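You operate a simulated robot arm through the tools that you are given. There is no shell and no other tool. Be economical: measure what you need, move in short steps, check, and stop when the job is done.

You run a simulated robot arm. Do the job below in one go: nothing can be reset, and whatever is moved stays where it is left.

TASK
Take the grey pad from the top of the steel rack and leave it on the cream drying chart. Fetch the white tile and set it on the top of the steel rack. Fetch the white spray bottle and set it in the carton. Fetch the small jar and stand it on top of the plank on the back half of the board table. Put one of the grey jars from the left end of the press ledge on the brown veneer. Close the third drawer from the top. Fetch the seal box labelled "RAM 85" from the top of the long bench and set it on the red dish. Push the left bench cupboard door shut. Put the glue bottle labelled "GLUE D2" from the finishing bench top on the turntable top and the glue bottle labelled "GLUE D3" on the drying shelf. Take the hinge with the largest size on its label from the finishing bench top and put it on the chipboard panel. Open the right finishing drawer, take the white block with the largest size on its label from the finishing bench top and leave it in the inside of the right finishing drawer and shut the drawer again. Do these in any order. Set down upright: small jar, grey jar, glue bottle.
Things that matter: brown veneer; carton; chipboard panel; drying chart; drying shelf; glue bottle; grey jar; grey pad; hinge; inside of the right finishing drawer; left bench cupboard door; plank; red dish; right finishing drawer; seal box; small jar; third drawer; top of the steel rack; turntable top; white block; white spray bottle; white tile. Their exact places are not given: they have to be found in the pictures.

It is judged by the outcome, as a careful person would: the job done as asked, and still so three seconds after it is handed in. It fails if anything else is knocked over, pushed out of place, dropped, spilled or broken. A push-on lid holds only when it is set on centred and level and pressed home; a screw cap is set on level and turned clockwise until tight.

THE ROBOT
A 6-joint arm with a four-finger gripper on a trunk, on a base that drives. Base frame: it is fixed to the floor where the robot stands at the start and does not move with it; the origin is under the middle of the robot, x ahead of it, y to its left, z up; the surface under the hand at the start is at about z = 0.82. Lengths are in m, angles in rad, forces in N, time in s.
With the tool pointing down near the work surface it reaches from about 0.26 to 0.7 m from the robot's upright axis, wherever it stands. Its first joint turns from -2.897 to 2.897 rad. Places, roughly: brown veneer [-4.75, 1.75, 1]; carton [-7, 3.25, 0.75]; chipboard panel [-5.25, 5.75, 1]; drying chart [0.25, -0.5, 0.75]; drying shelf (116x15 cm) [-4.9, 6.2, 1.42]; glue bottle [-4.75, 6, 1]; grey jar [-3, 4, 1.75]; grey pad (7x9x3 cm) [0.5, -0.2, 0.8]; hinge [-5, 6, 1]; inside of the right finishing drawer [-5, 6, 0.7]; left bench cupboard door [-7.9, 5.3, 0.5]; plank (30x18x3 cm) [-4.8, 1.3, 0.9]; red dish (13x10x2 cm) [-7.8, 7.2, 0.9]; right finishing drawer [-5, 5.9, 0.7]; seal box [-7.5, 7, 1]; small jar [-3, 3.75, 1.75]; third drawer [-6.5, 6.8, 0.5]; top of the steel rack [0.4, -0.2, 0.8]; turntable top [-5.4, 6.1, 0.9]; white block [-4.75, 6, 1]; white spray bottle [-3, 0.75, 0.5]; white tile (8x8x2 cm) [-2.6, -2, 0.8]. Payload 3.43 kg.
The TCP is the grasp point between the finger pads, 0.03 m short of the fingertips. In the tool frame z runs along the fingers and y along their closing line. The gripper opens to 0.12 m. The gripper's body begins 0.085 m behind the TCP.
Orientation is that of the tool frame in the base frame, as a unit quaternion [x, y, z, w]. With the fingers straight down and closing along the base's y, the tool's x points along the base's -x, its y along +y and its z along -z.

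THE INTERFACE
- The arm moves only by the tool jog_arm. Its argument "moves" is a list of rows, each a list of 6 numbers: the shift along the tool's x, y, z in m, then the turn, a rotation vector about the tool's x, y, z in rad. In form: [[x, y, z, ax, ay, az], ...]. A call has 1 to 20 rows; each row shifts and turns the commanded pose from where the row before left it, along the tool's axes as they then stand. "grip" is the gripper command, from -1 (shut) to 1 (fully open), values between in proportion, set as the call begins (left out, the last holds). A row lasts 0.2 s, in which the tool goes at most 0.05 m and 0.15 rad; a call with a longer step from one row to the next is refused whole, and so is a gripper value outside its range. Where a pose cannot be reached the arm comes as near as it can. A force on the tool above 40 N (or 10 N above the force at the start of the call, whichever is more), or a blocked arm, ends the call early, and 0.2 s more pass. Each finger halts on what it meets, pressing with about 37 N; the grip force reading is that of the motor and also rises with nothing between the fingers. The clock runs only during rows and for 0.2 s after the last one: add rows that do not move to give the fingers time. It gives the time, the measured TCP pose, the force on the tool (base axes), the opening and the grip force at its end, in the units of the frame above (readings bear some noise), with the torque about the TCP (base axes, N m) and any sound that the robot's microphone picked up.
- Cameras (640 x 400 px; columns grow to the right, rows downward): "scene" is now at [0.0176, 0.0954, 1.6427]; the picture's right is [-0.76, -0.65, 0.00], its down [-0.60, 0.70, -0.39] and it looks along [0.26, -0.30, -0.92] (base axes); focal length 258 px, centre (320, 200). "wrist" rides on the gripper at [0.071, -0.017, -0.121] in the tool frame; the picture's right is [0.23, 0.97, 0.00], its down [-0.81, 0.19, -0.55] and it looks along [-0.54, 0.13, 0.83] (tool axes); focal length 275 px, centre (320, 200).
- camera(camera): a new picture of that camera. It takes no simulated time.
- move_column(by): slides the trunk up (or, below 0, down) by that many m; the arm and the scene camera ride with it, the base frame stays. It gives what a move gives, with no picture.
- drive_base(legs): drives the robot by 1 to 6 legs, each [ahead, left, turn to the left] in m, m and rad, along the robot's own axes; the way and the turn of a leg run together, so that a leg with both is an arc; at most 1.5 m and 3.142 rad a leg. The arm and the cameras ride along, it lands a little off, and it stops where it bumps. It gives what a move gives.
- pan_tilt(pan, tilt): turns the head with the scene camera to pan (to the left, within 2.094 rad either way) and tilt (down, from -0.506 to 1.204), counted from straight ahead of the robot. It gives what a move gives.
- measure_at(camera, pixels): there is no depth. For up to 12 entries [column, row, z] of the newest picture of that camera ("zoom" is the newest enlarged one), the place [x, y] in the base frame at which the ray of that pixel passes the height z, good to about 0.002 m. It takes no simulated time.
- close_up(camera, box): a new picture of the part [left, top, right, bottom] of that camera's present view, enlarged. It takes no simulated time.
- close_job(): hands the job in; it is judged then, once.

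Go step by step. Measure first, check grasps and placings, and put right what went wrong. The budget is 378 turns and 342 pictures, counting those below and the enlarged ones. Unless the task says otherwise, let go and move clear before handing in, and close with one line.

The tools are called as name(argument=value, ...) on one line, values as JSON. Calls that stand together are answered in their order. jog_arm: Moves the arm, as the interface text tells. Its arguments: {"type":"object","properties":{"moves":{"type":"array","items":{"type":"array","items":{"type":"number"}}},"grip":{"type":"number"}},"required":["moves"]} The other tools are called the same way: move_column (by) slides the trunk up or down; drive_base (legs) drives the base; pan_tilt (pan, tilt) turns the head that bears the scene camera; camera (camera) takes a picture; measure_at (camera, pixels) gives the place at which the rays of pixels pass given heights; close_up (camera, box) takes an enlarged picture of a part of a camera's view; close_job () hands the job in.

At the start:

```text
clock: 0.0
ee_pos: [0.4639, -0.1356, 1.1011]
tcp_rot: [0.0, 1.0, 0.0, 0.0]
contact_force: [-0.5, -0.2, -0.4]
torque: [-0.01, -0.01, -0.01]
gripper_width: 0.1202
gripper_force: 0.0
trunk travel left (down, up): [-0.175, 0.265]
robot x, y, heading: [-0.001, -0.0023, 0.002]
head pan, tilt: [-0.859, 1.169]
```

scene: 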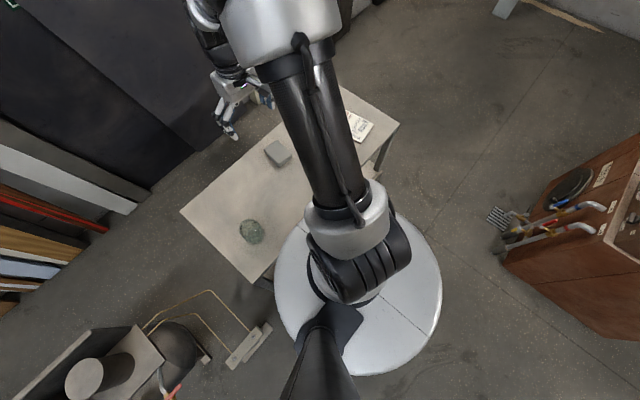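
wrist: 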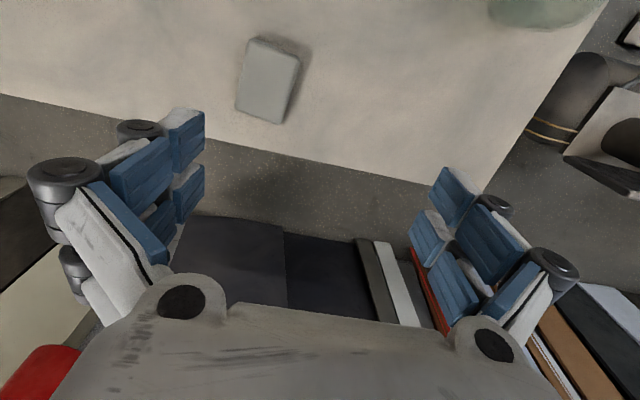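

The pictures show a grey pad at scene (278,153) on a pale top and a cream card near (358,127). I'll look closer from the scene camera.

close_up(camera="scene", box=[170, 60, 410, 290])

measure_at(camera="scene", pixels=[[278, 150, 0.83], [252, 231, 0.83], [358, 127, 0.8], [181, 211, 0.8], [256, 283, 0.8], [398, 124, 0.8]])

measure_at(camera="wrist", pixels=[[250, 38, 0.83], [300, 57, 0.83], [280, 123, 0.83], [236, 106, 0.83]])

```text
1.74 times, centred on (290, 175) of scene
```

zoom: 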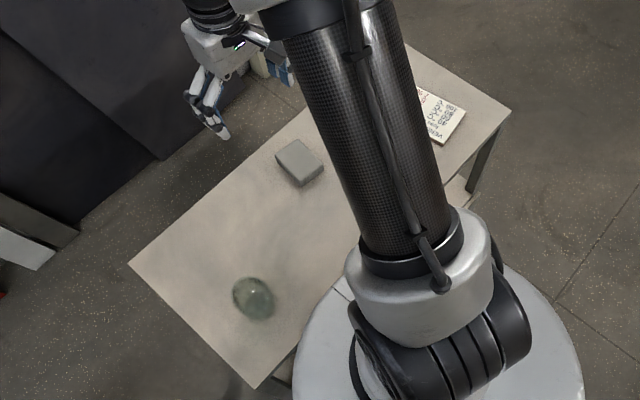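

```text
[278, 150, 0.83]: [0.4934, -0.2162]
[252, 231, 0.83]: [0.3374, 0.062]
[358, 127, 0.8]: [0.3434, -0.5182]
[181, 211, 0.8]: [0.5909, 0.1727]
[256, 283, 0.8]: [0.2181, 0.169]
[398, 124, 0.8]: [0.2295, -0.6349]
```

```text
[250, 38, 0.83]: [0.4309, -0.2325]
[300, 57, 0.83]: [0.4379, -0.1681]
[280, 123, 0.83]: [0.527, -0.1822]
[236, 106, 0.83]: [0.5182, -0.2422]
```

measure_at(camera="scene", pixels=[[277, 151, 0.85], [265, 149, 0.85], [279, 141, 0.85], [290, 156, 0.85]])

measure_at(camera="wrist", pixels=[[250, 38, 0.85], [300, 57, 0.85], [280, 123, 0.85], [236, 106, 0.85]])

close_up(camera="scene", box=[330, 90, 410, 140])

```text
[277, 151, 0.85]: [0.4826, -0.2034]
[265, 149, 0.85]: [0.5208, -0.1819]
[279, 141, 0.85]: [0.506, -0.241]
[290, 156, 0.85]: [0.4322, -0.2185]
```

```text
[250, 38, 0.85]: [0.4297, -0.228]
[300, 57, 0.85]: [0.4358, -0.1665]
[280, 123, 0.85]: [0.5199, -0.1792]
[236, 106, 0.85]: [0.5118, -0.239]
```

```text
8.00 times, centred on (370, 115) of scene
```

zoom: 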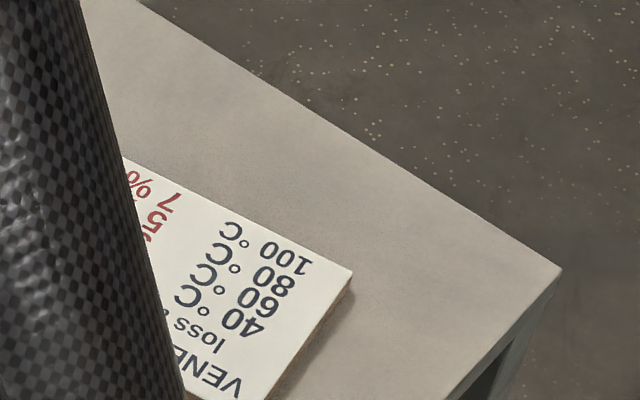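

The pad is centred near (0.475,-0.204), top about 0.85, turned about -0.12 rad. I'll move above it.

jog_arm(moves=[[-0.0053, -0.0342, 0, 0, 0, 0], [-0.0053, -0.0342, 0, 0, 0, 0], [0, 0, 0, 0, 0, 0.12], [0, 0, 0.045, 0, 0, 0], [0, 0, 0.045, 0, 0, 0], [0, 0, 0.045, 0, 0, 0], [0, 0, 0.02, 0, 0, 0], [0, 0, 0, 0, 0, 0]], grip=1)

camera(camera="wrist")

camera(camera="scene")

```text
clock: 1.8
ee_pos: [0.4737, -0.2042, 0.9433]
tcp_rot: [0.061, 0.998, 0.0, -0.001]
contact_force: [0.7, 0.2, 0.1]
torque: [-0.03, 0.02, -0.01]
gripper_width: 0.12
gripper_force: 0.0
trunk travel left (down, up): [-0.175, 0.265]
robot x, y, heading: [-0.0008, 0.0022, -0.003]
head pan, tilt: [-0.859, 1.169]
```

```text
337 pictures are left
```

wrist: 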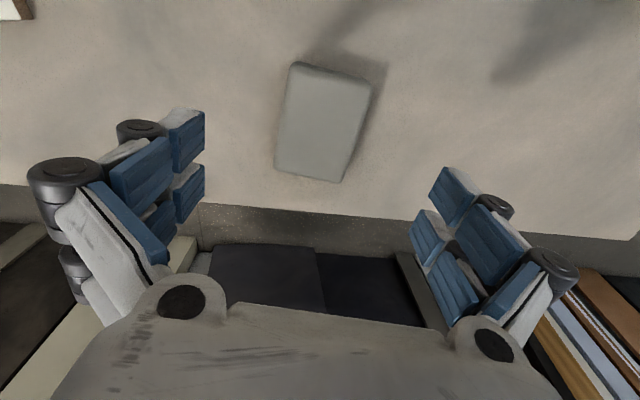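

```text
336 pictures are left
```

scene: 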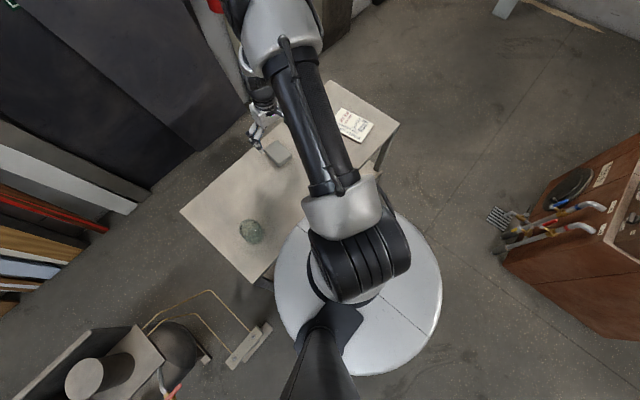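

measure_at(camera="wrist", pixels=[[293, 62, 0.85], [372, 82, 0.85], [342, 183, 0.85], [275, 168, 0.85], [342, 183, 0.82], [275, 168, 0.82]])

close_up(camera="scene", box=[310, 80, 410, 150])

measure_at(camera="scene", pixels=[[344, 108, 0.83], [373, 124, 0.83], [360, 143, 0.83]])

```text
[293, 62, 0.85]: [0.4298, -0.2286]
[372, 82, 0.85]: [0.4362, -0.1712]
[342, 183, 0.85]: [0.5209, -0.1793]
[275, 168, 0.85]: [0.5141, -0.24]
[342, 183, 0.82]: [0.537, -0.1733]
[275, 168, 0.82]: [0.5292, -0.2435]
```

```text
5.71 times, centred on (360, 115) of scene
```

zoom: 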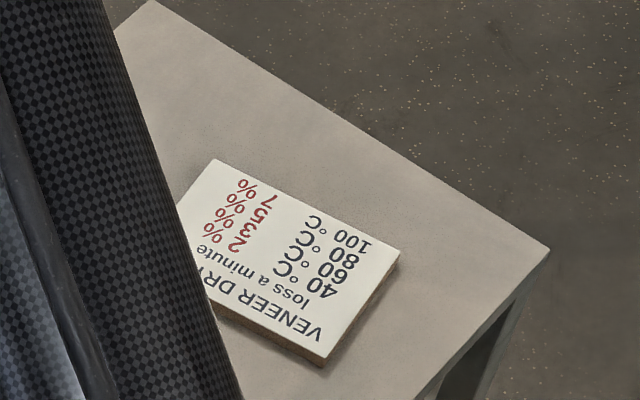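

```text
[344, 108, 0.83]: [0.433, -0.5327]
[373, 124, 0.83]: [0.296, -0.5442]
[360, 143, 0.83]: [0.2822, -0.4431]
```

The wrist view agrees with the pad's position, and the scene view shows the drying chart clearly. I'll descend and grip.

jog_arm(moves=[[0, 0, 0.045, 0, 0, 0], [0, 0, 0.042, 0, 0, 0], [0, 0, 0, 0, 0, 0]])

jog_arm(moves=[[0, 0, 0, 0, 0, 0], [0, 0, 0, 0, 0, 0], [0, 0, 0, 0, 0, 0], [0, 0, 0, 0, 0, 0], [0, 0, 0, 0, 0, 0], [0, 0, 0, 0, 0, 0]], grip=-1)

jog_arm(moves=[[0, 0, -0.04, 0, 0, 0], [0, 0, -0.04, 0, 0, 0], [0, 0, -0.04, 0, 0, 0], [0, 0, 0, 0, 0, 0]])

camera(camera="wrist")

```text
clock: 2.6
ee_pos: [0.4739, -0.2032, 0.8569]
tcp_rot: [0.061, 0.998, 0.0, 0.001]
contact_force: [-0.4, 0.6, 0.0]
torque: [-0.01, -0.03, 0.01]
gripper_width: 0.1203
gripper_force: 0.1
trunk travel left (down, up): [-0.175, 0.265]
robot x, y, heading: [0.0017, -0.0004, 0.002]
head pan, tilt: [-0.859, 1.169]
```

```text
clock: 4.0
ee_pos: [0.4751, -0.2022, 0.8572]
tcp_rot: [0.06, 0.998, 0.001, -0.001]
contact_force: [0.1, 0.9, 1.5]
torque: [-0.04, 0.03, -0.04]
gripper_width: 0.0651
gripper_force: 37.2
trunk travel left (down, up): [-0.175, 0.265]
robot x, y, heading: [0.0001, -0.0041, -0.003]
head pan, tilt: [-0.859, 1.169]
```

```text
clock: 5.0
ee_pos: [0.4747, -0.2028, 0.9787]
tcp_rot: [0.06, 0.998, 0.0, 0.0]
contact_force: [-0.8, 0.1, -0.2]
torque: [0.01, -0.01, -0.02]
gripper_width: 0.0653
gripper_force: 36.7
trunk travel left (down, up): [-0.175, 0.265]
robot x, y, heading: [-0.0008, -0.0015, 0.001]
head pan, tilt: [-0.859, 1.169]
```

```text
334 pictures are left
```

wrist: 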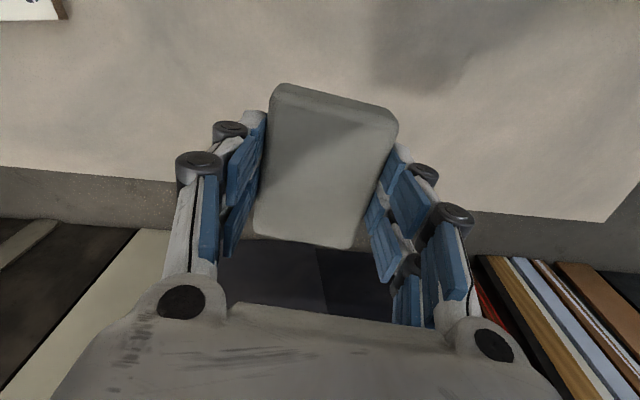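

Pad is held at 0.065 m. I'll carry it over the chart.

jog_arm(moves=[[0.0119, -0.0424, 0, 0, 0, 0], [0.0119, -0.0424, 0, 0, 0, 0], [0.0119, -0.0424, 0, 0, 0, 0], [0.0119, -0.0424, 0, 0, 0, 0], [0.0119, -0.0424, 0, 0, 0, 0], [0.0119, -0.0424, 0, 0, 0, 0], [0.0119, -0.0424, 0, 0, 0, 0], [0, 0, 0, 0, 0, 0]])

camera(camera="wrist")

camera(camera="scene")

```text
clock: 6.8
ee_pos: [0.3572, -0.4876, 0.9777]
tcp_rot: [0.058, 0.998, 0.0, 0.0]
contact_force: [-1.3, -0.2, -0.2]
torque: [-0.02, 0.0, 0.0]
gripper_width: 0.065
gripper_force: 37.2
trunk travel left (down, up): [-0.175, 0.265]
robot x, y, heading: [0.0006, -0.0014, -0.002]
head pan, tilt: [-0.859, 1.169]
```

```text
333 pictures are left
```

wrist: 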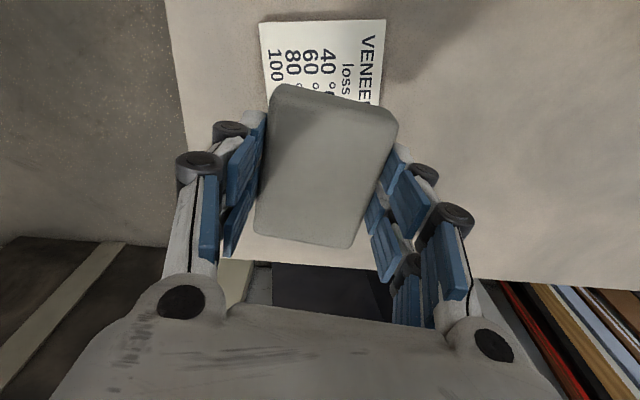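

```text
332 pictures are left
```

scene: 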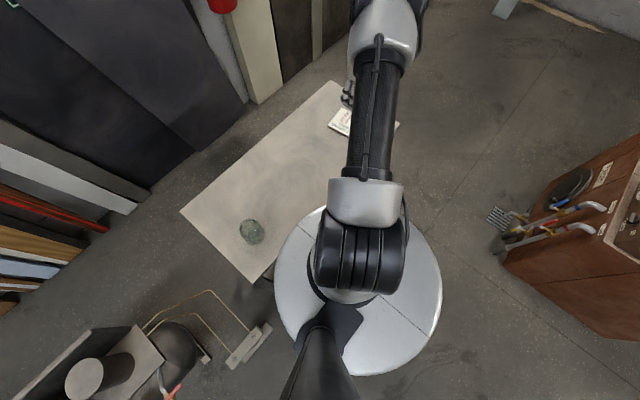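

measure_at(camera="wrist", pixels=[[259, 22, 0.83], [386, 20, 0.83], [259, 22, 0.84], [386, 20, 0.84]])

close_up(camera="scene", box=[310, 80, 410, 150])

measure_at(camera="scene", pixels=[[373, 124, 0.83], [373, 124, 0.84], [360, 143, 0.84], [329, 125, 0.83], [329, 125, 0.84]])

```text
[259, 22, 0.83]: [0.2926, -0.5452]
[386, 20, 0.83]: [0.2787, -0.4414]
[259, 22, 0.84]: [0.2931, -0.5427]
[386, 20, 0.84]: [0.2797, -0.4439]
```

```text
5.71 times, centred on (360, 115) of scene
```

zoom: 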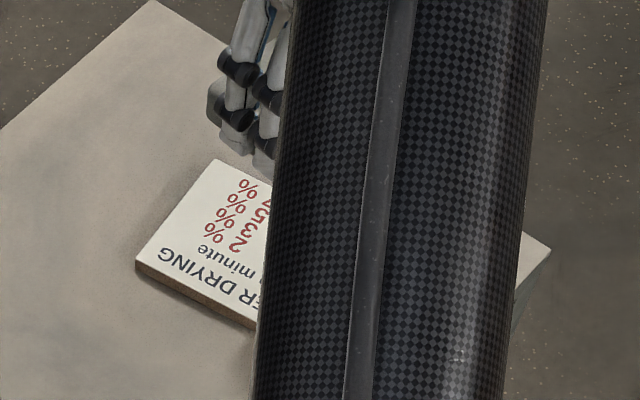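

```text
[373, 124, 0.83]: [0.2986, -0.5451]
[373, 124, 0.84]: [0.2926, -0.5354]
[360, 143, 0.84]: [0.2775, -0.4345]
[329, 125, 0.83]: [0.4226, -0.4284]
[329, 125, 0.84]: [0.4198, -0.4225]
```

Chart top is at about 0.83, centred under the pad. Lowering to contact.

jog_arm(moves=[[0, 0, 0.04, 0, 0, 0], [0, 0, 0.04, 0, 0, 0], [0, 0, 0.022, 0, 0, 0], [0, 0, 0.004, 0, 0, 0], [0, 0, 0.003, 0, 0, 0], [0, 0, 0, 0, 0, 0]])

```text
clock: 8.2
ee_pos: [0.357, -0.4883, 0.8706]
tcp_rot: [0.059, 0.998, 0.0, 0.0]
contact_force: [-0.4, 0.9, 4.7]
torque: [0.04, 0.07, 0.0]
gripper_width: 0.0649
gripper_force: 37.3
trunk travel left (down, up): [-0.175, 0.265]
robot x, y, heading: [-0.0008, -0.0035, 0.002]
head pan, tilt: [-0.859, 1.169]
```

Contact felt (4.7 N). Release and rise.

jog_arm(moves=[[0, 0, 0, 0, 0, 0], [0, 0, 0, 0, 0, 0], [0, 0, 0, 0, 0, 0], [0, 0, 0, 0, 0, 0], [0, 0, 0, 0, 0, 0], [0, 0, -0.02, 0, 0, 0], [0, 0, -0.05, 0, 0, 0], [0, 0, -0.05, 0, 0, 0], [0, 0, -0.05, 0, 0, 0], [0, 0, -0.05, 0, 0, 0], [0, 0, 0, 0, 0, 0]], grip=1)

camera(camera="wrist")

pan_tilt(pan=1.0, tilt=0.45)

camera(camera="scene")

pan_tilt(pan=2.09, tilt=0.45)

camera(camera="scene")

pan_tilt(pan=-2.09, tilt=0.45)

camera(camera="scene")

```text
clock: 10.6
ee_pos: [0.3573, -0.4891, 1.0883]
tcp_rot: [0.06, 0.998, -0.001, 0.0]
contact_force: [0.0, 0.3, 0.2]
torque: [-0.02, 0.02, -0.01]
gripper_width: 0.1199
gripper_force: 0.0
trunk travel left (down, up): [-0.175, 0.265]
robot x, y, heading: [-0.0013, 0.0008, 0.0]
head pan, tilt: [-0.859, 1.169]
```

```text
330 pictures are left
```

wrist: 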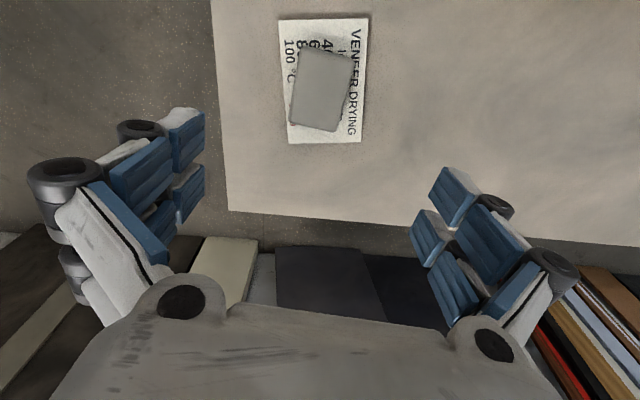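

```text
clock: 12.4
ee_pos: [0.3571, -0.4887, 1.0886]
tcp_rot: [0.06, 0.998, -0.001, 0.0]
contact_force: [0.3, -0.2, 0.1]
torque: [-0.01, 0.0, 0.01]
gripper_width: 0.1201
gripper_force: 0.1
trunk travel left (down, up): [-0.175, 0.265]
robot x, y, heading: [-0.0003, 0.0022, -0.003]
head pan, tilt: [1.0, 0.45]
```

```text
329 pictures are left
```

scene: 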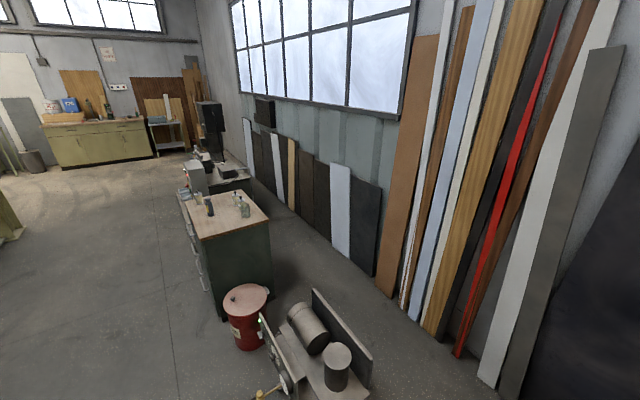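

```text
clock: 13.8
ee_pos: [0.3577, -0.488, 1.0882]
tcp_rot: [0.06, 0.998, 0.0, 0.0]
contact_force: [1.0, 0.3, -0.7]
torque: [0.02, 0.01, -0.01]
gripper_width: 0.1201
gripper_force: 0.1
trunk travel left (down, up): [-0.175, 0.265]
robot x, y, heading: [0.0027, 0.0001, 0.001]
head pan, tilt: [2.089, 0.45]
```

```text
328 pictures are left
```

scene: 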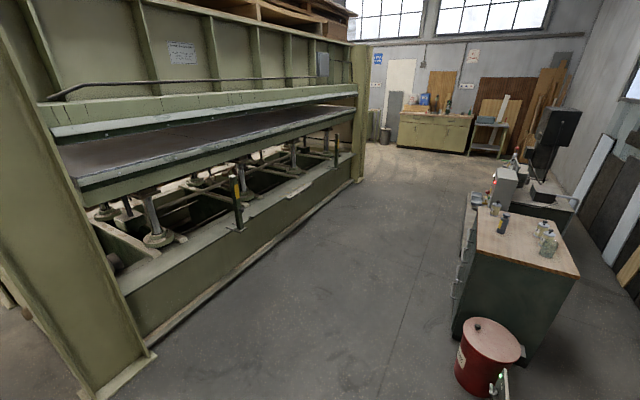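

```text
clock: 17.2
ee_pos: [0.358, -0.4879, 1.0874]
tcp_rot: [0.06, 0.998, 0.0, 0.0]
contact_force: [-0.9, -0.1, -0.6]
torque: [0.02, -0.02, 0.01]
gripper_width: 0.1202
gripper_force: 0.2
trunk travel left (down, up): [-0.175, 0.265]
robot x, y, heading: [-0.0025, -0.0, -0.003]
head pan, tilt: [-2.089, 0.45]
```

```text
327 pictures are left
```

scene: 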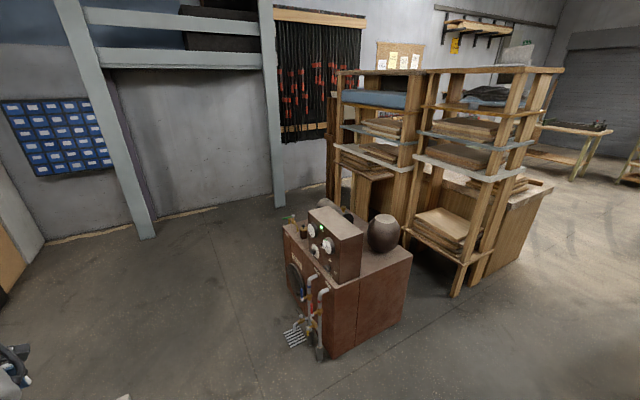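

The pad lies wholly on the chart (wrist (320,90)). I'll tuck the arm, back off and turn around to look at the rest of the room.

jog_arm(moves=[[0.006, 0.0475, -0.012, 0, 0, -0.012], [0.006, 0.0475, -0.012, 0, 0, -0.012], [0.006, 0.0475, -0.012, 0, 0, -0.012], [0.006, 0.0475, -0.012, 0, 0, -0.012], [0.006, 0.0475, -0.012, 0, 0, -0.012], [0.006, 0.0475, -0.012, 0, 0, -0.012], [0.006, 0.0475, -0.012, 0, 0, -0.012], [0.006, 0.0475, -0.012, 0, 0, -0.012], [0.006, 0.0475, -0.012, 0, 0, -0.012], [0.006, 0.0475, -0.012, 0, 0, -0.012]])

drive_base(legs=[[-0.6, 0, 0], [0, 0, 3.14]])

pan_tilt(pan=0, tilt=0.35)

camera(camera="scene")

pan_tilt(pan=1.0, tilt=0.45)

camera(camera="scene")

pan_tilt(pan=-1.0, tilt=0.45)

camera(camera="scene")

```text
clock: 19.4
ee_pos: [0.3271, -0.0098, 1.2105]
tcp_rot: [0.001, 1.0, 0.0, 0.0]
contact_force: [-0.4, -0.4, 0.1]
torque: [-0.05, -0.02, 0.03]
gripper_width: 0.1201
gripper_force: 0.0
trunk travel left (down, up): [-0.175, 0.265]
robot x, y, heading: [-0.0012, -0.0015, -0.001]
head pan, tilt: [-2.089, 0.45]
```

```text
clock: 30.1
ee_pos: [-0.923, 0.0035, 1.21]
tcp_rot: [1.0, 0.007, 0.0, 0.0]
contact_force: [-0.5, -0.8, 0.5]
torque: [0.01, -0.05, -0.03]
gripper_width: 0.12
gripper_force: 0.2
trunk travel left (down, up): [-0.175, 0.265]
robot x, y, heading: [-0.5927, 0.001, -3.131]
head pan, tilt: [-2.089, 0.45]
```

```text
clock: 32.1
ee_pos: [-0.9241, 0.0048, 1.209]
tcp_rot: [1.0, 0.007, 0.0, 0.001]
contact_force: [-0.5, -0.8, -0.3]
torque: [0.01, -0.04, 0.01]
gripper_width: 0.1201
gripper_force: 0.0
trunk travel left (down, up): [-0.175, 0.265]
robot x, y, heading: [-0.5974, -0.001, -3.13]
head pan, tilt: [0.0, 0.351]
```

```text
326 pictures are left
```

scene: 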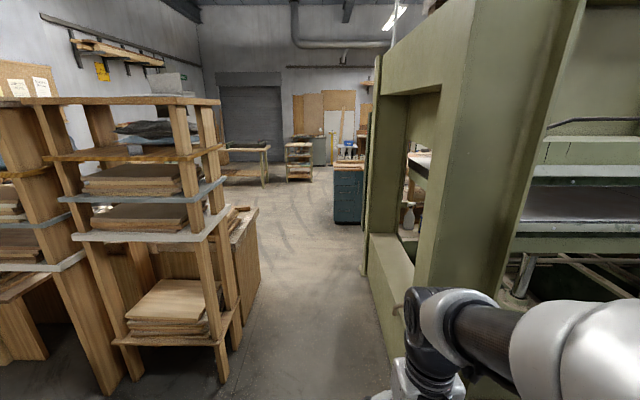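

```text
clock: 33.4
ee_pos: [-0.9228, 0.0048, 1.2097]
tcp_rot: [1.0, 0.008, 0.0, 0.0]
contact_force: [-0.8, -0.7, -0.9]
torque: [-0.05, 0.02, 0.01]
gripper_width: 0.1201
gripper_force: 0.0
trunk travel left (down, up): [-0.175, 0.265]
robot x, y, heading: [-0.5951, -0.0034, -3.127]
head pan, tilt: [1.0, 0.45]
```

```text
325 pictures are left
```

scene: 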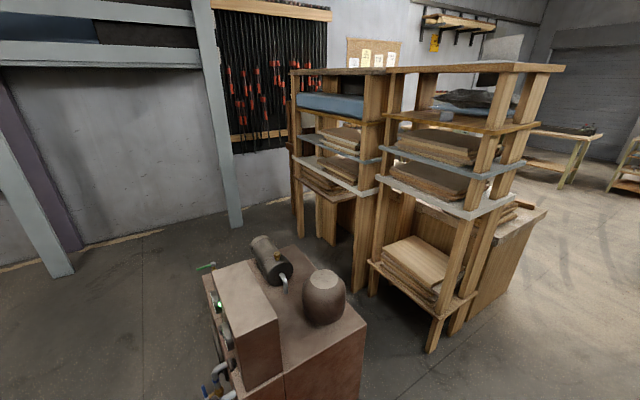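

```text
clock: 35.3
ee_pos: [-0.9233, 0.005, 1.2093]
tcp_rot: [1.0, 0.007, 0.0, -0.001]
contact_force: [-0.7, 0.0, 0.2]
torque: [0.0, -0.03, 0.04]
gripper_width: 0.1201
gripper_force: 0.1
trunk travel left (down, up): [-0.175, 0.265]
robot x, y, heading: [-0.5961, -0.0028, -3.133]
head pan, tilt: [-1.0, 0.45]
```

```text
324 pictures are left
```

scene: 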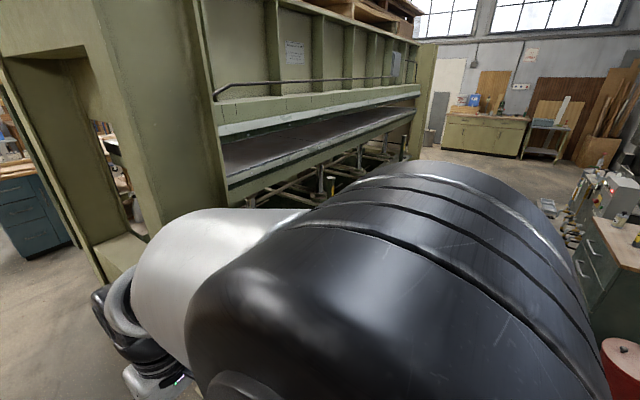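

I see an aisle straight ahead (-x) between shelving racks on the left and the press on the right. I'll measure floor points to map it.

pan_tilt(pan=0.3, tilt=0.4)

camera(camera="scene")

```text
clock: 36.8
ee_pos: [-0.9235, 0.0039, 1.2086]
tcp_rot: [1.0, 0.007, -0.001, 0.0]
contact_force: [0.2, -0.1, 0.7]
torque: [-0.02, 0.02, 0.0]
gripper_width: 0.1203
gripper_force: 0.1
trunk travel left (down, up): [-0.175, 0.265]
robot x, y, heading: [-0.5958, -0.0023, -3.13]
head pan, tilt: [0.3, 0.4]
```

```text
323 pictures are left
```

scene: 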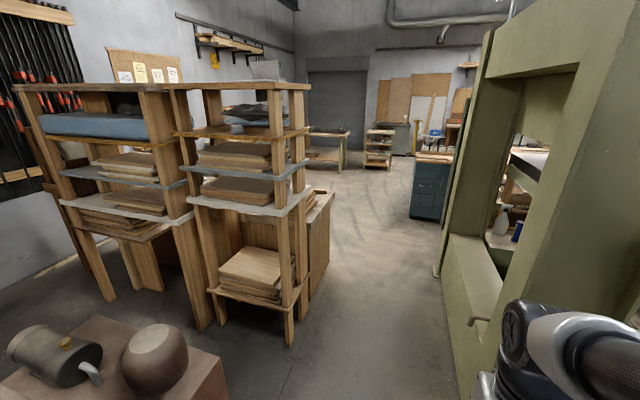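

measure_at(camera="scene", pixels=[[290, 345, 0], [309, 305, 0], [436, 275, 0], [460, 395, 0], [410, 218, 0], [340, 173, 0], [365, 168, 0], [333, 193, 0.85], [501, 235, 0.5], [200, 330, 0], [436, 158, 0.9]])

close_up(camera="scene", box=[280, 60, 560, 240])

```text
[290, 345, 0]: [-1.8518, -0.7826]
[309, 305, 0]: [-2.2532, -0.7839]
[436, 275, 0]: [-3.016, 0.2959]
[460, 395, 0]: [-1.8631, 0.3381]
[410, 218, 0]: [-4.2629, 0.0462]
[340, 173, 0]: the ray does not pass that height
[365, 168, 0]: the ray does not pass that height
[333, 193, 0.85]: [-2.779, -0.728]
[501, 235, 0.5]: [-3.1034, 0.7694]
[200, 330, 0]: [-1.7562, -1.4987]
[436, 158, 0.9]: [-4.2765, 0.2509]
```

```text
2.22 times, centred on (420, 150) of scene
```

zoom: 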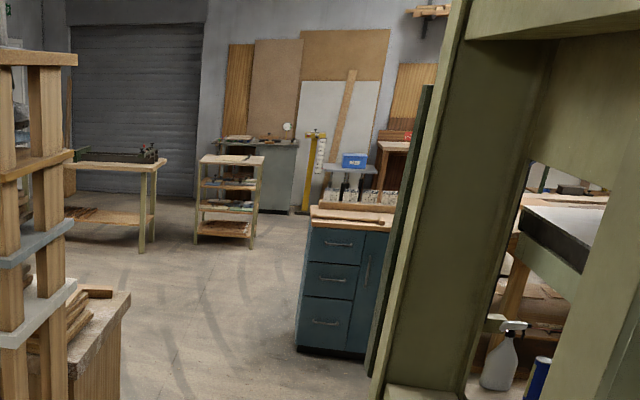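

pan_tilt(pan=1.6, tilt=1.2)

camera(camera="scene")

```text
clock: 38.2
ee_pos: [-0.9238, 0.0059, 1.2099]
tcp_rot: [1.0, 0.007, 0.001, 0.0]
contact_force: [-0.4, -0.1, 0.5]
torque: [-0.03, 0.02, 0.0]
gripper_width: 0.1197
gripper_force: 0.0
trunk travel left (down, up): [-0.175, 0.265]
robot x, y, heading: [-0.5975, -0.0054, -3.134]
head pan, tilt: [1.6, 1.201]
```

```text
321 pictures are left
```

scene: 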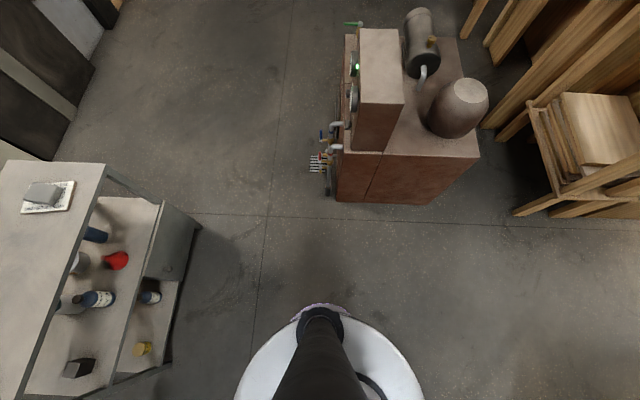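

measure_at(camera="scene", pixels=[[236, 399, 0.2], [424, 399, 0.2], [236, 399, 0], [424, 399, 0], [433, 204, 0], [513, 214, 0]])

```text
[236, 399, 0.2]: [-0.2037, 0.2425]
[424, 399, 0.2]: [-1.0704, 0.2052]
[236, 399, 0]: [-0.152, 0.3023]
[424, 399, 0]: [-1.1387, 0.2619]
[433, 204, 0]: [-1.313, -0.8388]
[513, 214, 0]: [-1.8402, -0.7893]
```

measure_at(camera="scene", pixels=[[300, 311, 0.1], [345, 312, 0.1], [245, 370, 0.1], [412, 368, 0.1], [300, 311, 0.3], [345, 312, 0.3], [245, 370, 0.3], [412, 368, 0.3], [400, 350, 0.3], [400, 350, 0.1]])

pan_tilt(pan=0.9, tilt=0.6)

camera(camera="scene")

```text
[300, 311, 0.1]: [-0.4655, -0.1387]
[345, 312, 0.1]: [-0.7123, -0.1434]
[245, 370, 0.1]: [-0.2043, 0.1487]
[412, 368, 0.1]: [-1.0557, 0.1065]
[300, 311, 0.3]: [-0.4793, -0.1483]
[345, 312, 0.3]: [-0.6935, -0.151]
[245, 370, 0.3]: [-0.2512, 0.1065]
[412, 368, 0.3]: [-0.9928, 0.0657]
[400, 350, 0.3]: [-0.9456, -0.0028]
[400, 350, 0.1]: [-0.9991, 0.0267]
```

```text
clock: 39.3
ee_pos: [-0.9248, 0.0054, 1.2093]
tcp_rot: [1.0, 0.007, 0.0, -0.001]
contact_force: [0.3, -0.2, 0.3]
torque: [0.03, -0.04, 0.0]
gripper_width: 0.1202
gripper_force: 0.0
trunk travel left (down, up): [-0.175, 0.265]
robot x, y, heading: [-0.598, 0.0007, -3.133]
head pan, tilt: [0.901, 0.6]
```

```text
320 pictures are left
```

scene: 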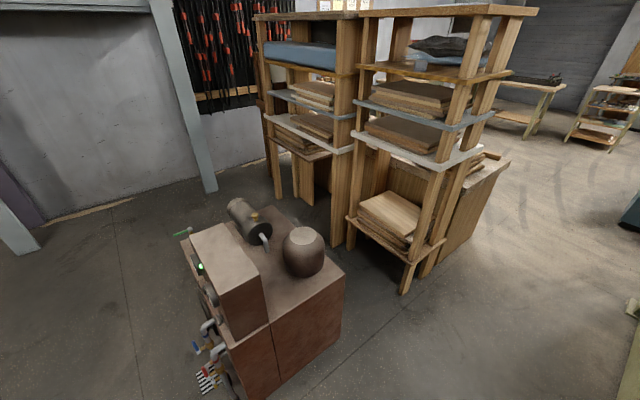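

The aisle runs between y≈-0.78 and y≈0.3. I'll shift left and drive down it to x≈-3.5, then look.

drive_base(legs=[[0, 0.27, 0], [1.45, 0, -0.008], [1.45, 0, 0]])

pan_tilt(pan=1.9, tilt=0.5)

camera(camera="scene")

pan_tilt(pan=0.3, tilt=0.3)

camera(camera="scene")

pan_tilt(pan=-0.6, tilt=0.3)

camera(camera="scene")

pan_tilt(pan=-1.7, tilt=0.4)

camera(camera="scene")

```text
clock: 54.8
ee_pos: [-3.8158, -0.2851, 1.2087]
tcp_rot: [1.0, 0.006, -0.001, 0.001]
contact_force: [0.2, 0.0, -0.2]
torque: [0.01, -0.05, 0.04]
gripper_width: 0.12
gripper_force: 0.0
trunk travel left (down, up): [-0.175, 0.265]
robot x, y, heading: [-3.4922, -0.2963, -3.133]
head pan, tilt: [0.901, 0.6]
```

```text
clock: 56.1
ee_pos: [-3.8172, -0.2835, 1.2099]
tcp_rot: [1.0, 0.006, 0.0, 0.0]
contact_force: [0.1, 0.3, -0.5]
torque: [-0.01, 0.03, 0.01]
gripper_width: 0.1199
gripper_force: 0.0
trunk travel left (down, up): [-0.175, 0.265]
robot x, y, heading: [-3.4904, -0.2903, -3.13]
head pan, tilt: [1.901, 0.499]
```

```text
319 pictures are left
```

scene: 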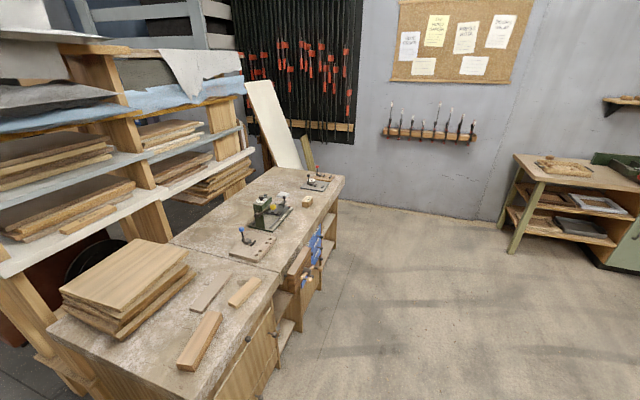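

```text
clock: 57.7
ee_pos: [-3.8151, -0.2853, 1.2098]
tcp_rot: [1.0, 0.006, 0.001, 0.0]
contact_force: [-0.1, 1.2, 0.8]
torque: [0.0, 0.03, -0.02]
gripper_width: 0.1198
gripper_force: 0.0
trunk travel left (down, up): [-0.175, 0.265]
robot x, y, heading: [-3.4878, -0.2945, -3.126]
head pan, tilt: [0.3, 0.3]
```

```text
318 pictures are left
```

scene: 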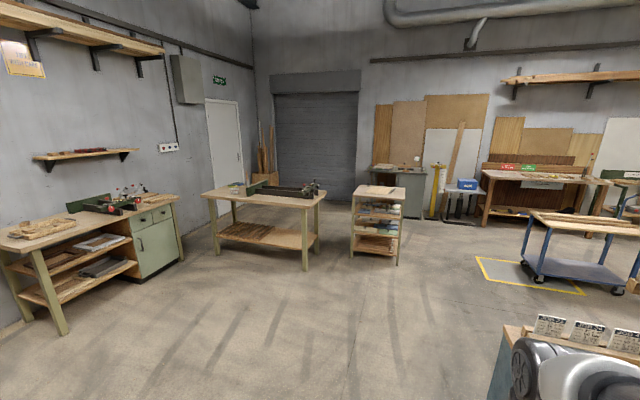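

```text
clock: 58.9
ee_pos: [-3.8169, -0.2848, 1.2097]
tcp_rot: [1.0, 0.006, 0.0, 0.0]
contact_force: [0.7, 1.1, 0.2]
torque: [0.0, -0.03, 0.0]
gripper_width: 0.1202
gripper_force: 0.1
trunk travel left (down, up): [-0.175, 0.265]
robot x, y, heading: [-3.4888, -0.2878, -3.126]
head pan, tilt: [-0.6, 0.3]
```

```text
317 pictures are left
```

scene: 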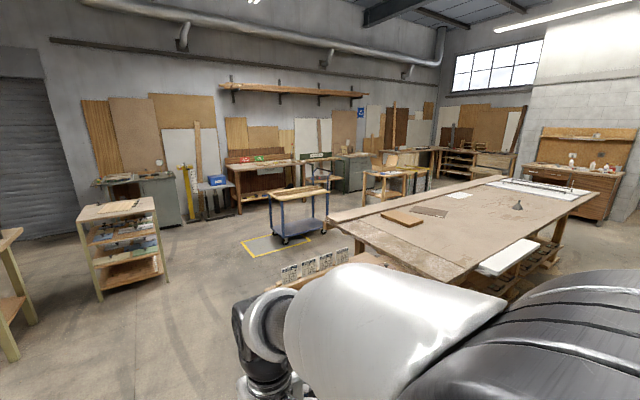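

```text
clock: 60.3
ee_pos: [-3.8157, -0.2843, 1.2084]
tcp_rot: [1.0, 0.006, 0.0, 0.0]
contact_force: [1.2, -0.6, 0.1]
torque: [-0.02, -0.03, -0.02]
gripper_width: 0.12
gripper_force: 0.2
trunk travel left (down, up): [-0.175, 0.265]
robot x, y, heading: [-3.4856, -0.2941, -3.131]
head pan, tilt: [-1.7, 0.4]
```

```text
316 pictures are left
```

scene: 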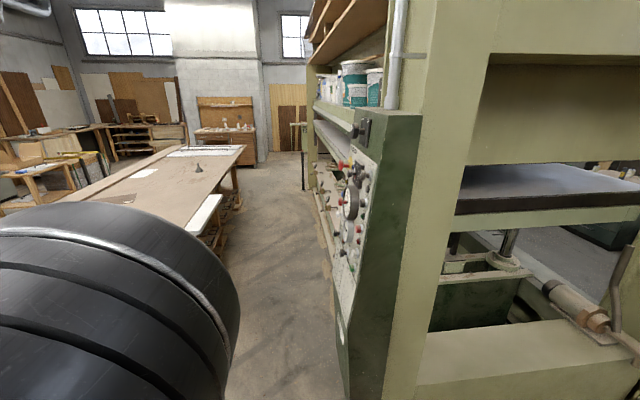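

The workshop map is now clear. The bench in the first picture holds small items; I'll find the white tile there.

pan_tilt(pan=1.9, tilt=0.6)

close_up(camera="scene", box=[180, 100, 400, 260])

camera(camera="scene")

```text
clock: 63.3
ee_pos: [-3.8153, -0.2851, 1.2093]
tcp_rot: [1.0, 0.006, 0.0, -0.001]
contact_force: [-0.3, 0.3, -0.2]
torque: [-0.01, 0.01, 0.01]
gripper_width: 0.1198
gripper_force: 0.0
trunk travel left (down, up): [-0.175, 0.265]
robot x, y, heading: [-3.4889, -0.2923, -3.133]
head pan, tilt: [1.901, 0.6]
```

```text
2.50 times, centred on (290, 180) of scene
```

zoom: 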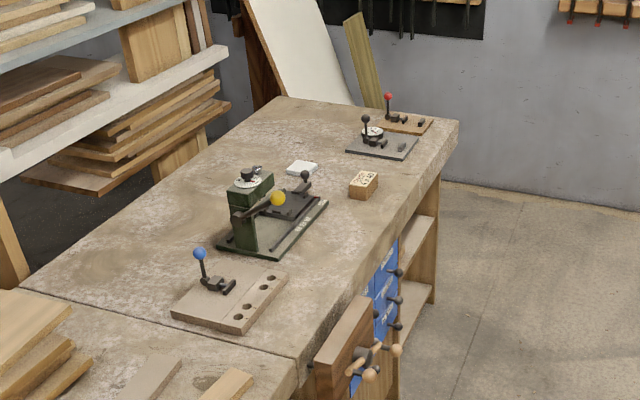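

```text
314 pictures are left
```

scene: 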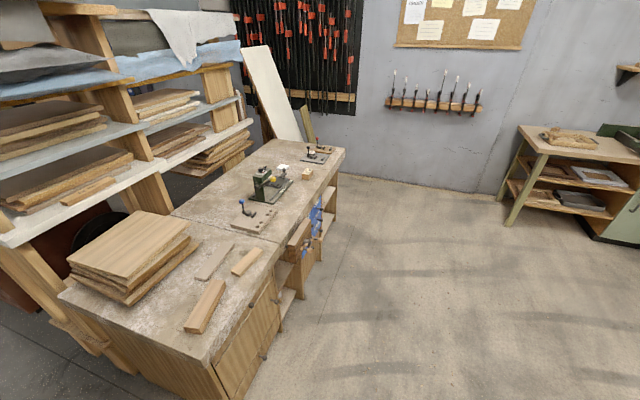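

The white tile is at scene (283,167) beyond a green press tool. I'll measure it and the bench's edge.

measure_at(camera="scene", pixels=[[283, 167, 0.84], [283, 167, 0.9], [344, 149, 0.82], [215, 368, 0.82], [268, 200, 0.82], [307, 175, 0.82], [277, 163, 0.84], [290, 168, 0.84]])

```text
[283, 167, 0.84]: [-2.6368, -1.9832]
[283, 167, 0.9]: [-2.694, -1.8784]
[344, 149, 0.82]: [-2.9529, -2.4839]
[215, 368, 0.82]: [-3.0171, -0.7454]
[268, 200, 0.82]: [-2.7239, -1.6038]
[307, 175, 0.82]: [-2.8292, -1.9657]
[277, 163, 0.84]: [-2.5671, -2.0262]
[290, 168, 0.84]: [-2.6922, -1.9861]
```

Tile at (-2.64,-1.98); bench's west edge at x≈-2.97. I'll drive to stand west of it, facing +x.

drive_base(legs=[[0.2, 0, 0], [0, 0.9, 0], [0, 0.85, 0], [0, 0, -3.14]])

pan_tilt(pan=-0.2, tilt=0.9)

camera(camera="scene")

camera(camera="wrist")

```text
clock: 80.7
ee_pos: [-3.3452, -2.0555, 1.2094]
tcp_rot: [0.004, 1.0, 0.0, 0.0]
contact_force: [-1.1, 0.3, 0.0]
torque: [-0.01, -0.03, 0.01]
gripper_width: 0.1202
gripper_force: 0.0
trunk travel left (down, up): [-0.175, 0.265]
robot x, y, heading: [-3.6721, -2.0429, -0.01]
head pan, tilt: [1.901, 0.6]
```

```text
clock: 82.7
ee_pos: [-3.3446, -2.0547, 1.2086]
tcp_rot: [0.003, 1.0, -0.001, 0.0]
contact_force: [-0.3, 0.7, -0.2]
torque: [-0.02, 0.0, -0.02]
gripper_width: 0.1197
gripper_force: 0.1
trunk travel left (down, up): [-0.175, 0.265]
robot x, y, heading: [-3.67, -2.0443, -0.01]
head pan, tilt: [-0.201, 0.901]
```

```text
313 pictures are left
```

scene: 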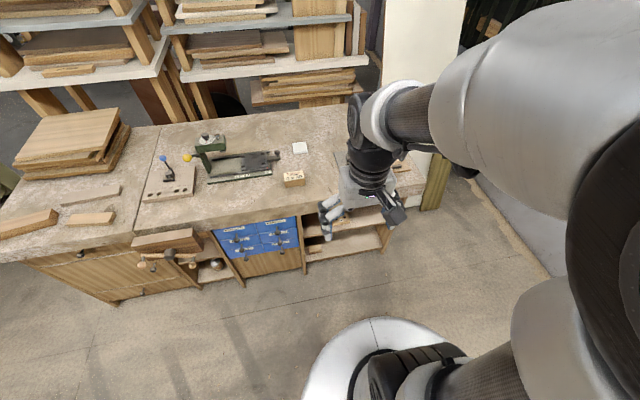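

```text
312 pictures are left
```

wrist: 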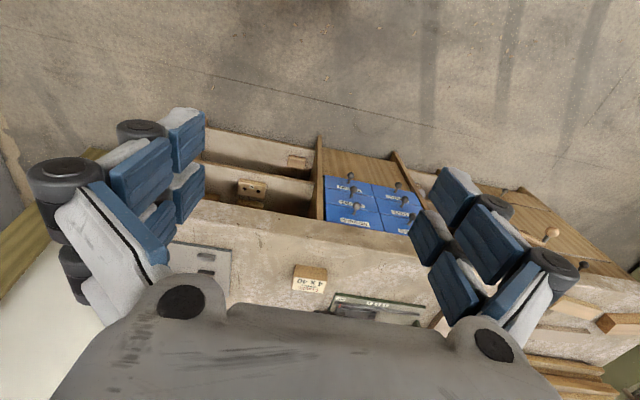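

measure_at(camera="scene", pixels=[[299, 147, 0.84], [297, 179, 0.87], [306, 275, 0], [150, 255, 0.75], [280, 153, 0.9], [372, 325, 0.4], [372, 325, 0.8]])

drive_base(legs=[[0.37, 0, 0.01]])

camera(camera="scene")

camera(camera="wrist")

```text
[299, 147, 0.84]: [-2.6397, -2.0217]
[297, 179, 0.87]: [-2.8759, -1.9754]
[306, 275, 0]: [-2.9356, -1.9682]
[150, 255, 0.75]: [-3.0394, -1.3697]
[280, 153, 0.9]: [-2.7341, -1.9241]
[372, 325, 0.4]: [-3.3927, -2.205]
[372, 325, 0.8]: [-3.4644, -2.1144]
```

```text
clock: 85.1
ee_pos: [-2.9762, -2.051, 1.2095]
tcp_rot: [-0.003, 1.0, 0.0, 0.0]
contact_force: [0.2, 0.4, -0.4]
torque: [-0.01, 0.01, -0.01]
gripper_width: 0.1203
gripper_force: 0.0
trunk travel left (down, up): [-0.175, 0.265]
robot x, y, heading: [-3.3037, -2.0413, -0.001]
head pan, tilt: [-0.201, 0.901]
```

```text
311 pictures are left
```

scene: 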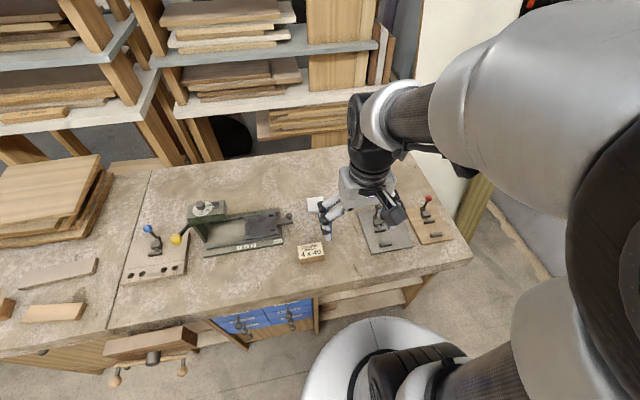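

```text
310 pictures are left
```

wrist: 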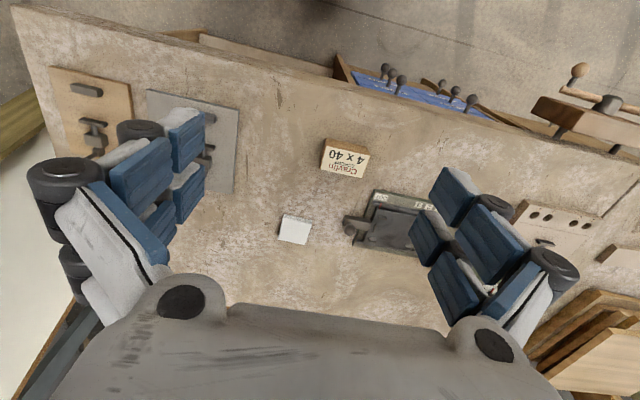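

The tile is in the wrist view at (295,229) with a screw box and clamp plate nearby. Measuring its corners.

close_up(camera="wrist", box=[240, 180, 400, 280])

measure_at(camera="wrist", pixels=[[283, 214, 0.84], [312, 219, 0.84], [307, 243, 0.84], [278, 239, 0.84], [295, 229, 0.84], [295, 229, 0.86]])

measure_at(camera="scene", pixels=[[313, 203, 0.84], [313, 203, 0.86], [310, 252, 0.87]])

```text
4.00 times, centred on (320, 230) of wrist
```

zoom: 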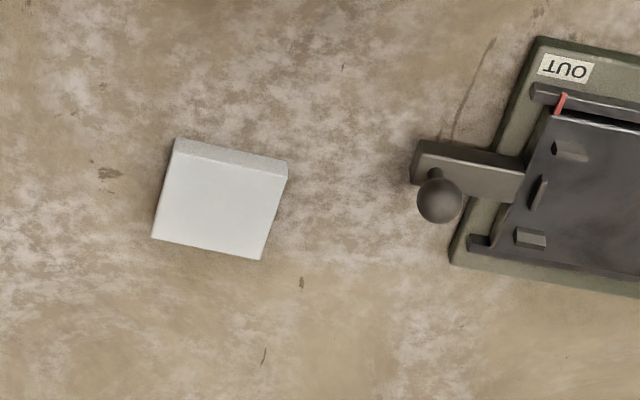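

```text
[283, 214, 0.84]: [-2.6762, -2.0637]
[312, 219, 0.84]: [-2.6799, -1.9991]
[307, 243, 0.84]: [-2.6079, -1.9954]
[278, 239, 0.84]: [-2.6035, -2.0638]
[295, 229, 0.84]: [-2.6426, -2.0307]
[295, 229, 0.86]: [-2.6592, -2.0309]
```

```text
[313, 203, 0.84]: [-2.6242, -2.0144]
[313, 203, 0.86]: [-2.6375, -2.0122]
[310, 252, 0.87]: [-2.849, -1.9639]
```

drive_base(legs=[[0.08, 0, 0]])

jog_arm(moves=[[-0.045, 0.005, 0.02, 0, 0, 0], [-0.045, 0.005, 0.02, 0, 0, 0], [-0.045, 0.005, 0.02, 0, 0, 0], [-0.045, 0.005, 0.02, 0, 0, 0], [-0.045, 0.002, 0.04, 0, 0, 0], [0, 0, 0.04, 0, 0, 0], [0, 0, 0, 0, 0, 0]])

camera(camera="wrist")

camera(camera="scene")

```text
clock: 86.1
ee_pos: [-2.8962, -2.0503, 1.2087]
tcp_rot: [-0.003, 1.0, 0.0, -0.001]
contact_force: [-0.1, 0.2, -0.1]
torque: [0.02, 0.05, 0.02]
gripper_width: 0.1196
gripper_force: 0.2
trunk travel left (down, up): [-0.175, 0.265]
robot x, y, heading: [-3.2234, -2.0453, 0.005]
head pan, tilt: [-0.201, 0.901]
```

```text
refused: row 5 steps farther than a row can; nothing moved
```

```text
308 pictures are left
```

wrist: 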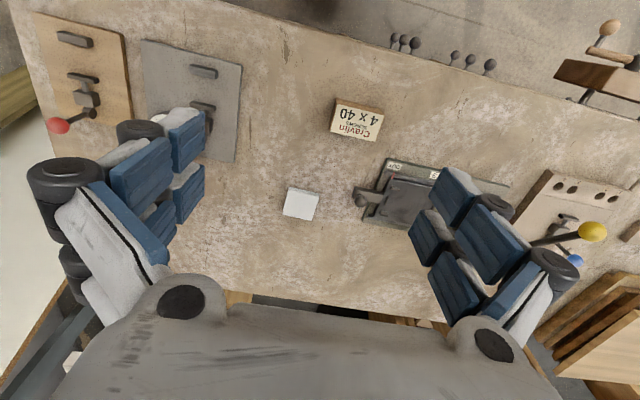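

```text
307 pictures are left
```

scene: 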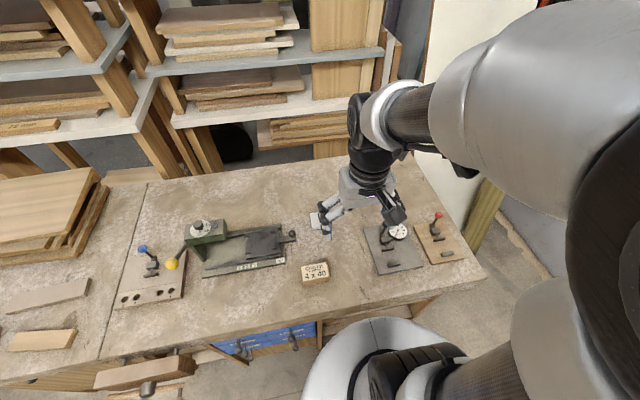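

jog_arm(moves=[[-0.037, 0.0036, 0.02, 0, 0, 0], [-0.037, 0.0036, 0.02, 0, 0, 0], [-0.037, 0.0036, 0.02, 0, 0, 0], [-0.037, 0.0036, 0.02, 0, 0, 0], [-0.037, 0.0036, 0.02, 0, 0, 0], [-0.037, 0.0036, 0.02, 0, 0, 0], [-0.037, 0.0036, 0.02, 0, 0, 0], [0, 0, 0.04, 0, 0, 0], [0, 0, 0, 0, 0, 0]])

camera(camera="wrist")

```text
clock: 88.1
ee_pos: [-2.6406, -2.0251, 1.0288]
tcp_rot: [-0.002, 1.0, 0.0, 0.0]
contact_force: [-0.2, -0.7, 0.5]
torque: [0.02, 0.02, 0.05]
gripper_width: 0.12
gripper_force: 0.1
trunk travel left (down, up): [-0.175, 0.265]
robot x, y, heading: [-3.2252, -2.043, 0.01]
head pan, tilt: [-0.201, 0.901]
```

```text
306 pictures are left
```

wrist: 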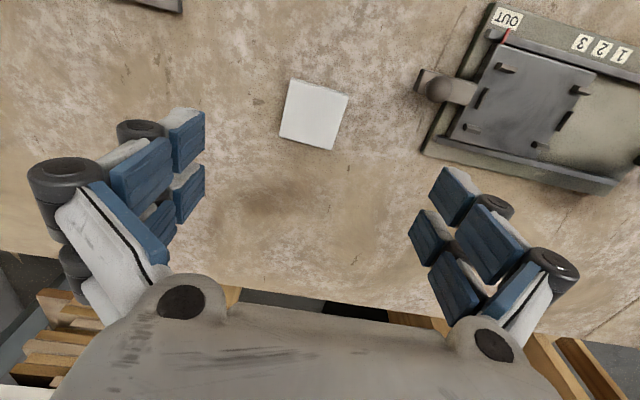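

measure_at(camera="wrist", pixels=[[291, 81, 0.84], [349, 97, 0.84], [333, 150, 0.84], [279, 135, 0.84], [291, 81, 0.87], [333, 150, 0.87]])

measure_at(camera="scene", pixels=[[317, 220, 0.84], [317, 220, 0.82], [317, 220, 0.87]])

```text
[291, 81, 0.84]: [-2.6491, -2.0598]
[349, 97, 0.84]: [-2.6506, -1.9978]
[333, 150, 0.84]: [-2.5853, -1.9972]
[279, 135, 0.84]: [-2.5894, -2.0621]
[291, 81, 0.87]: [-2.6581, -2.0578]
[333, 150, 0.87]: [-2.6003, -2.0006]
```

```text
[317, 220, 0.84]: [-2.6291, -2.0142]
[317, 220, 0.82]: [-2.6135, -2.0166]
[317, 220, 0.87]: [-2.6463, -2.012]
```

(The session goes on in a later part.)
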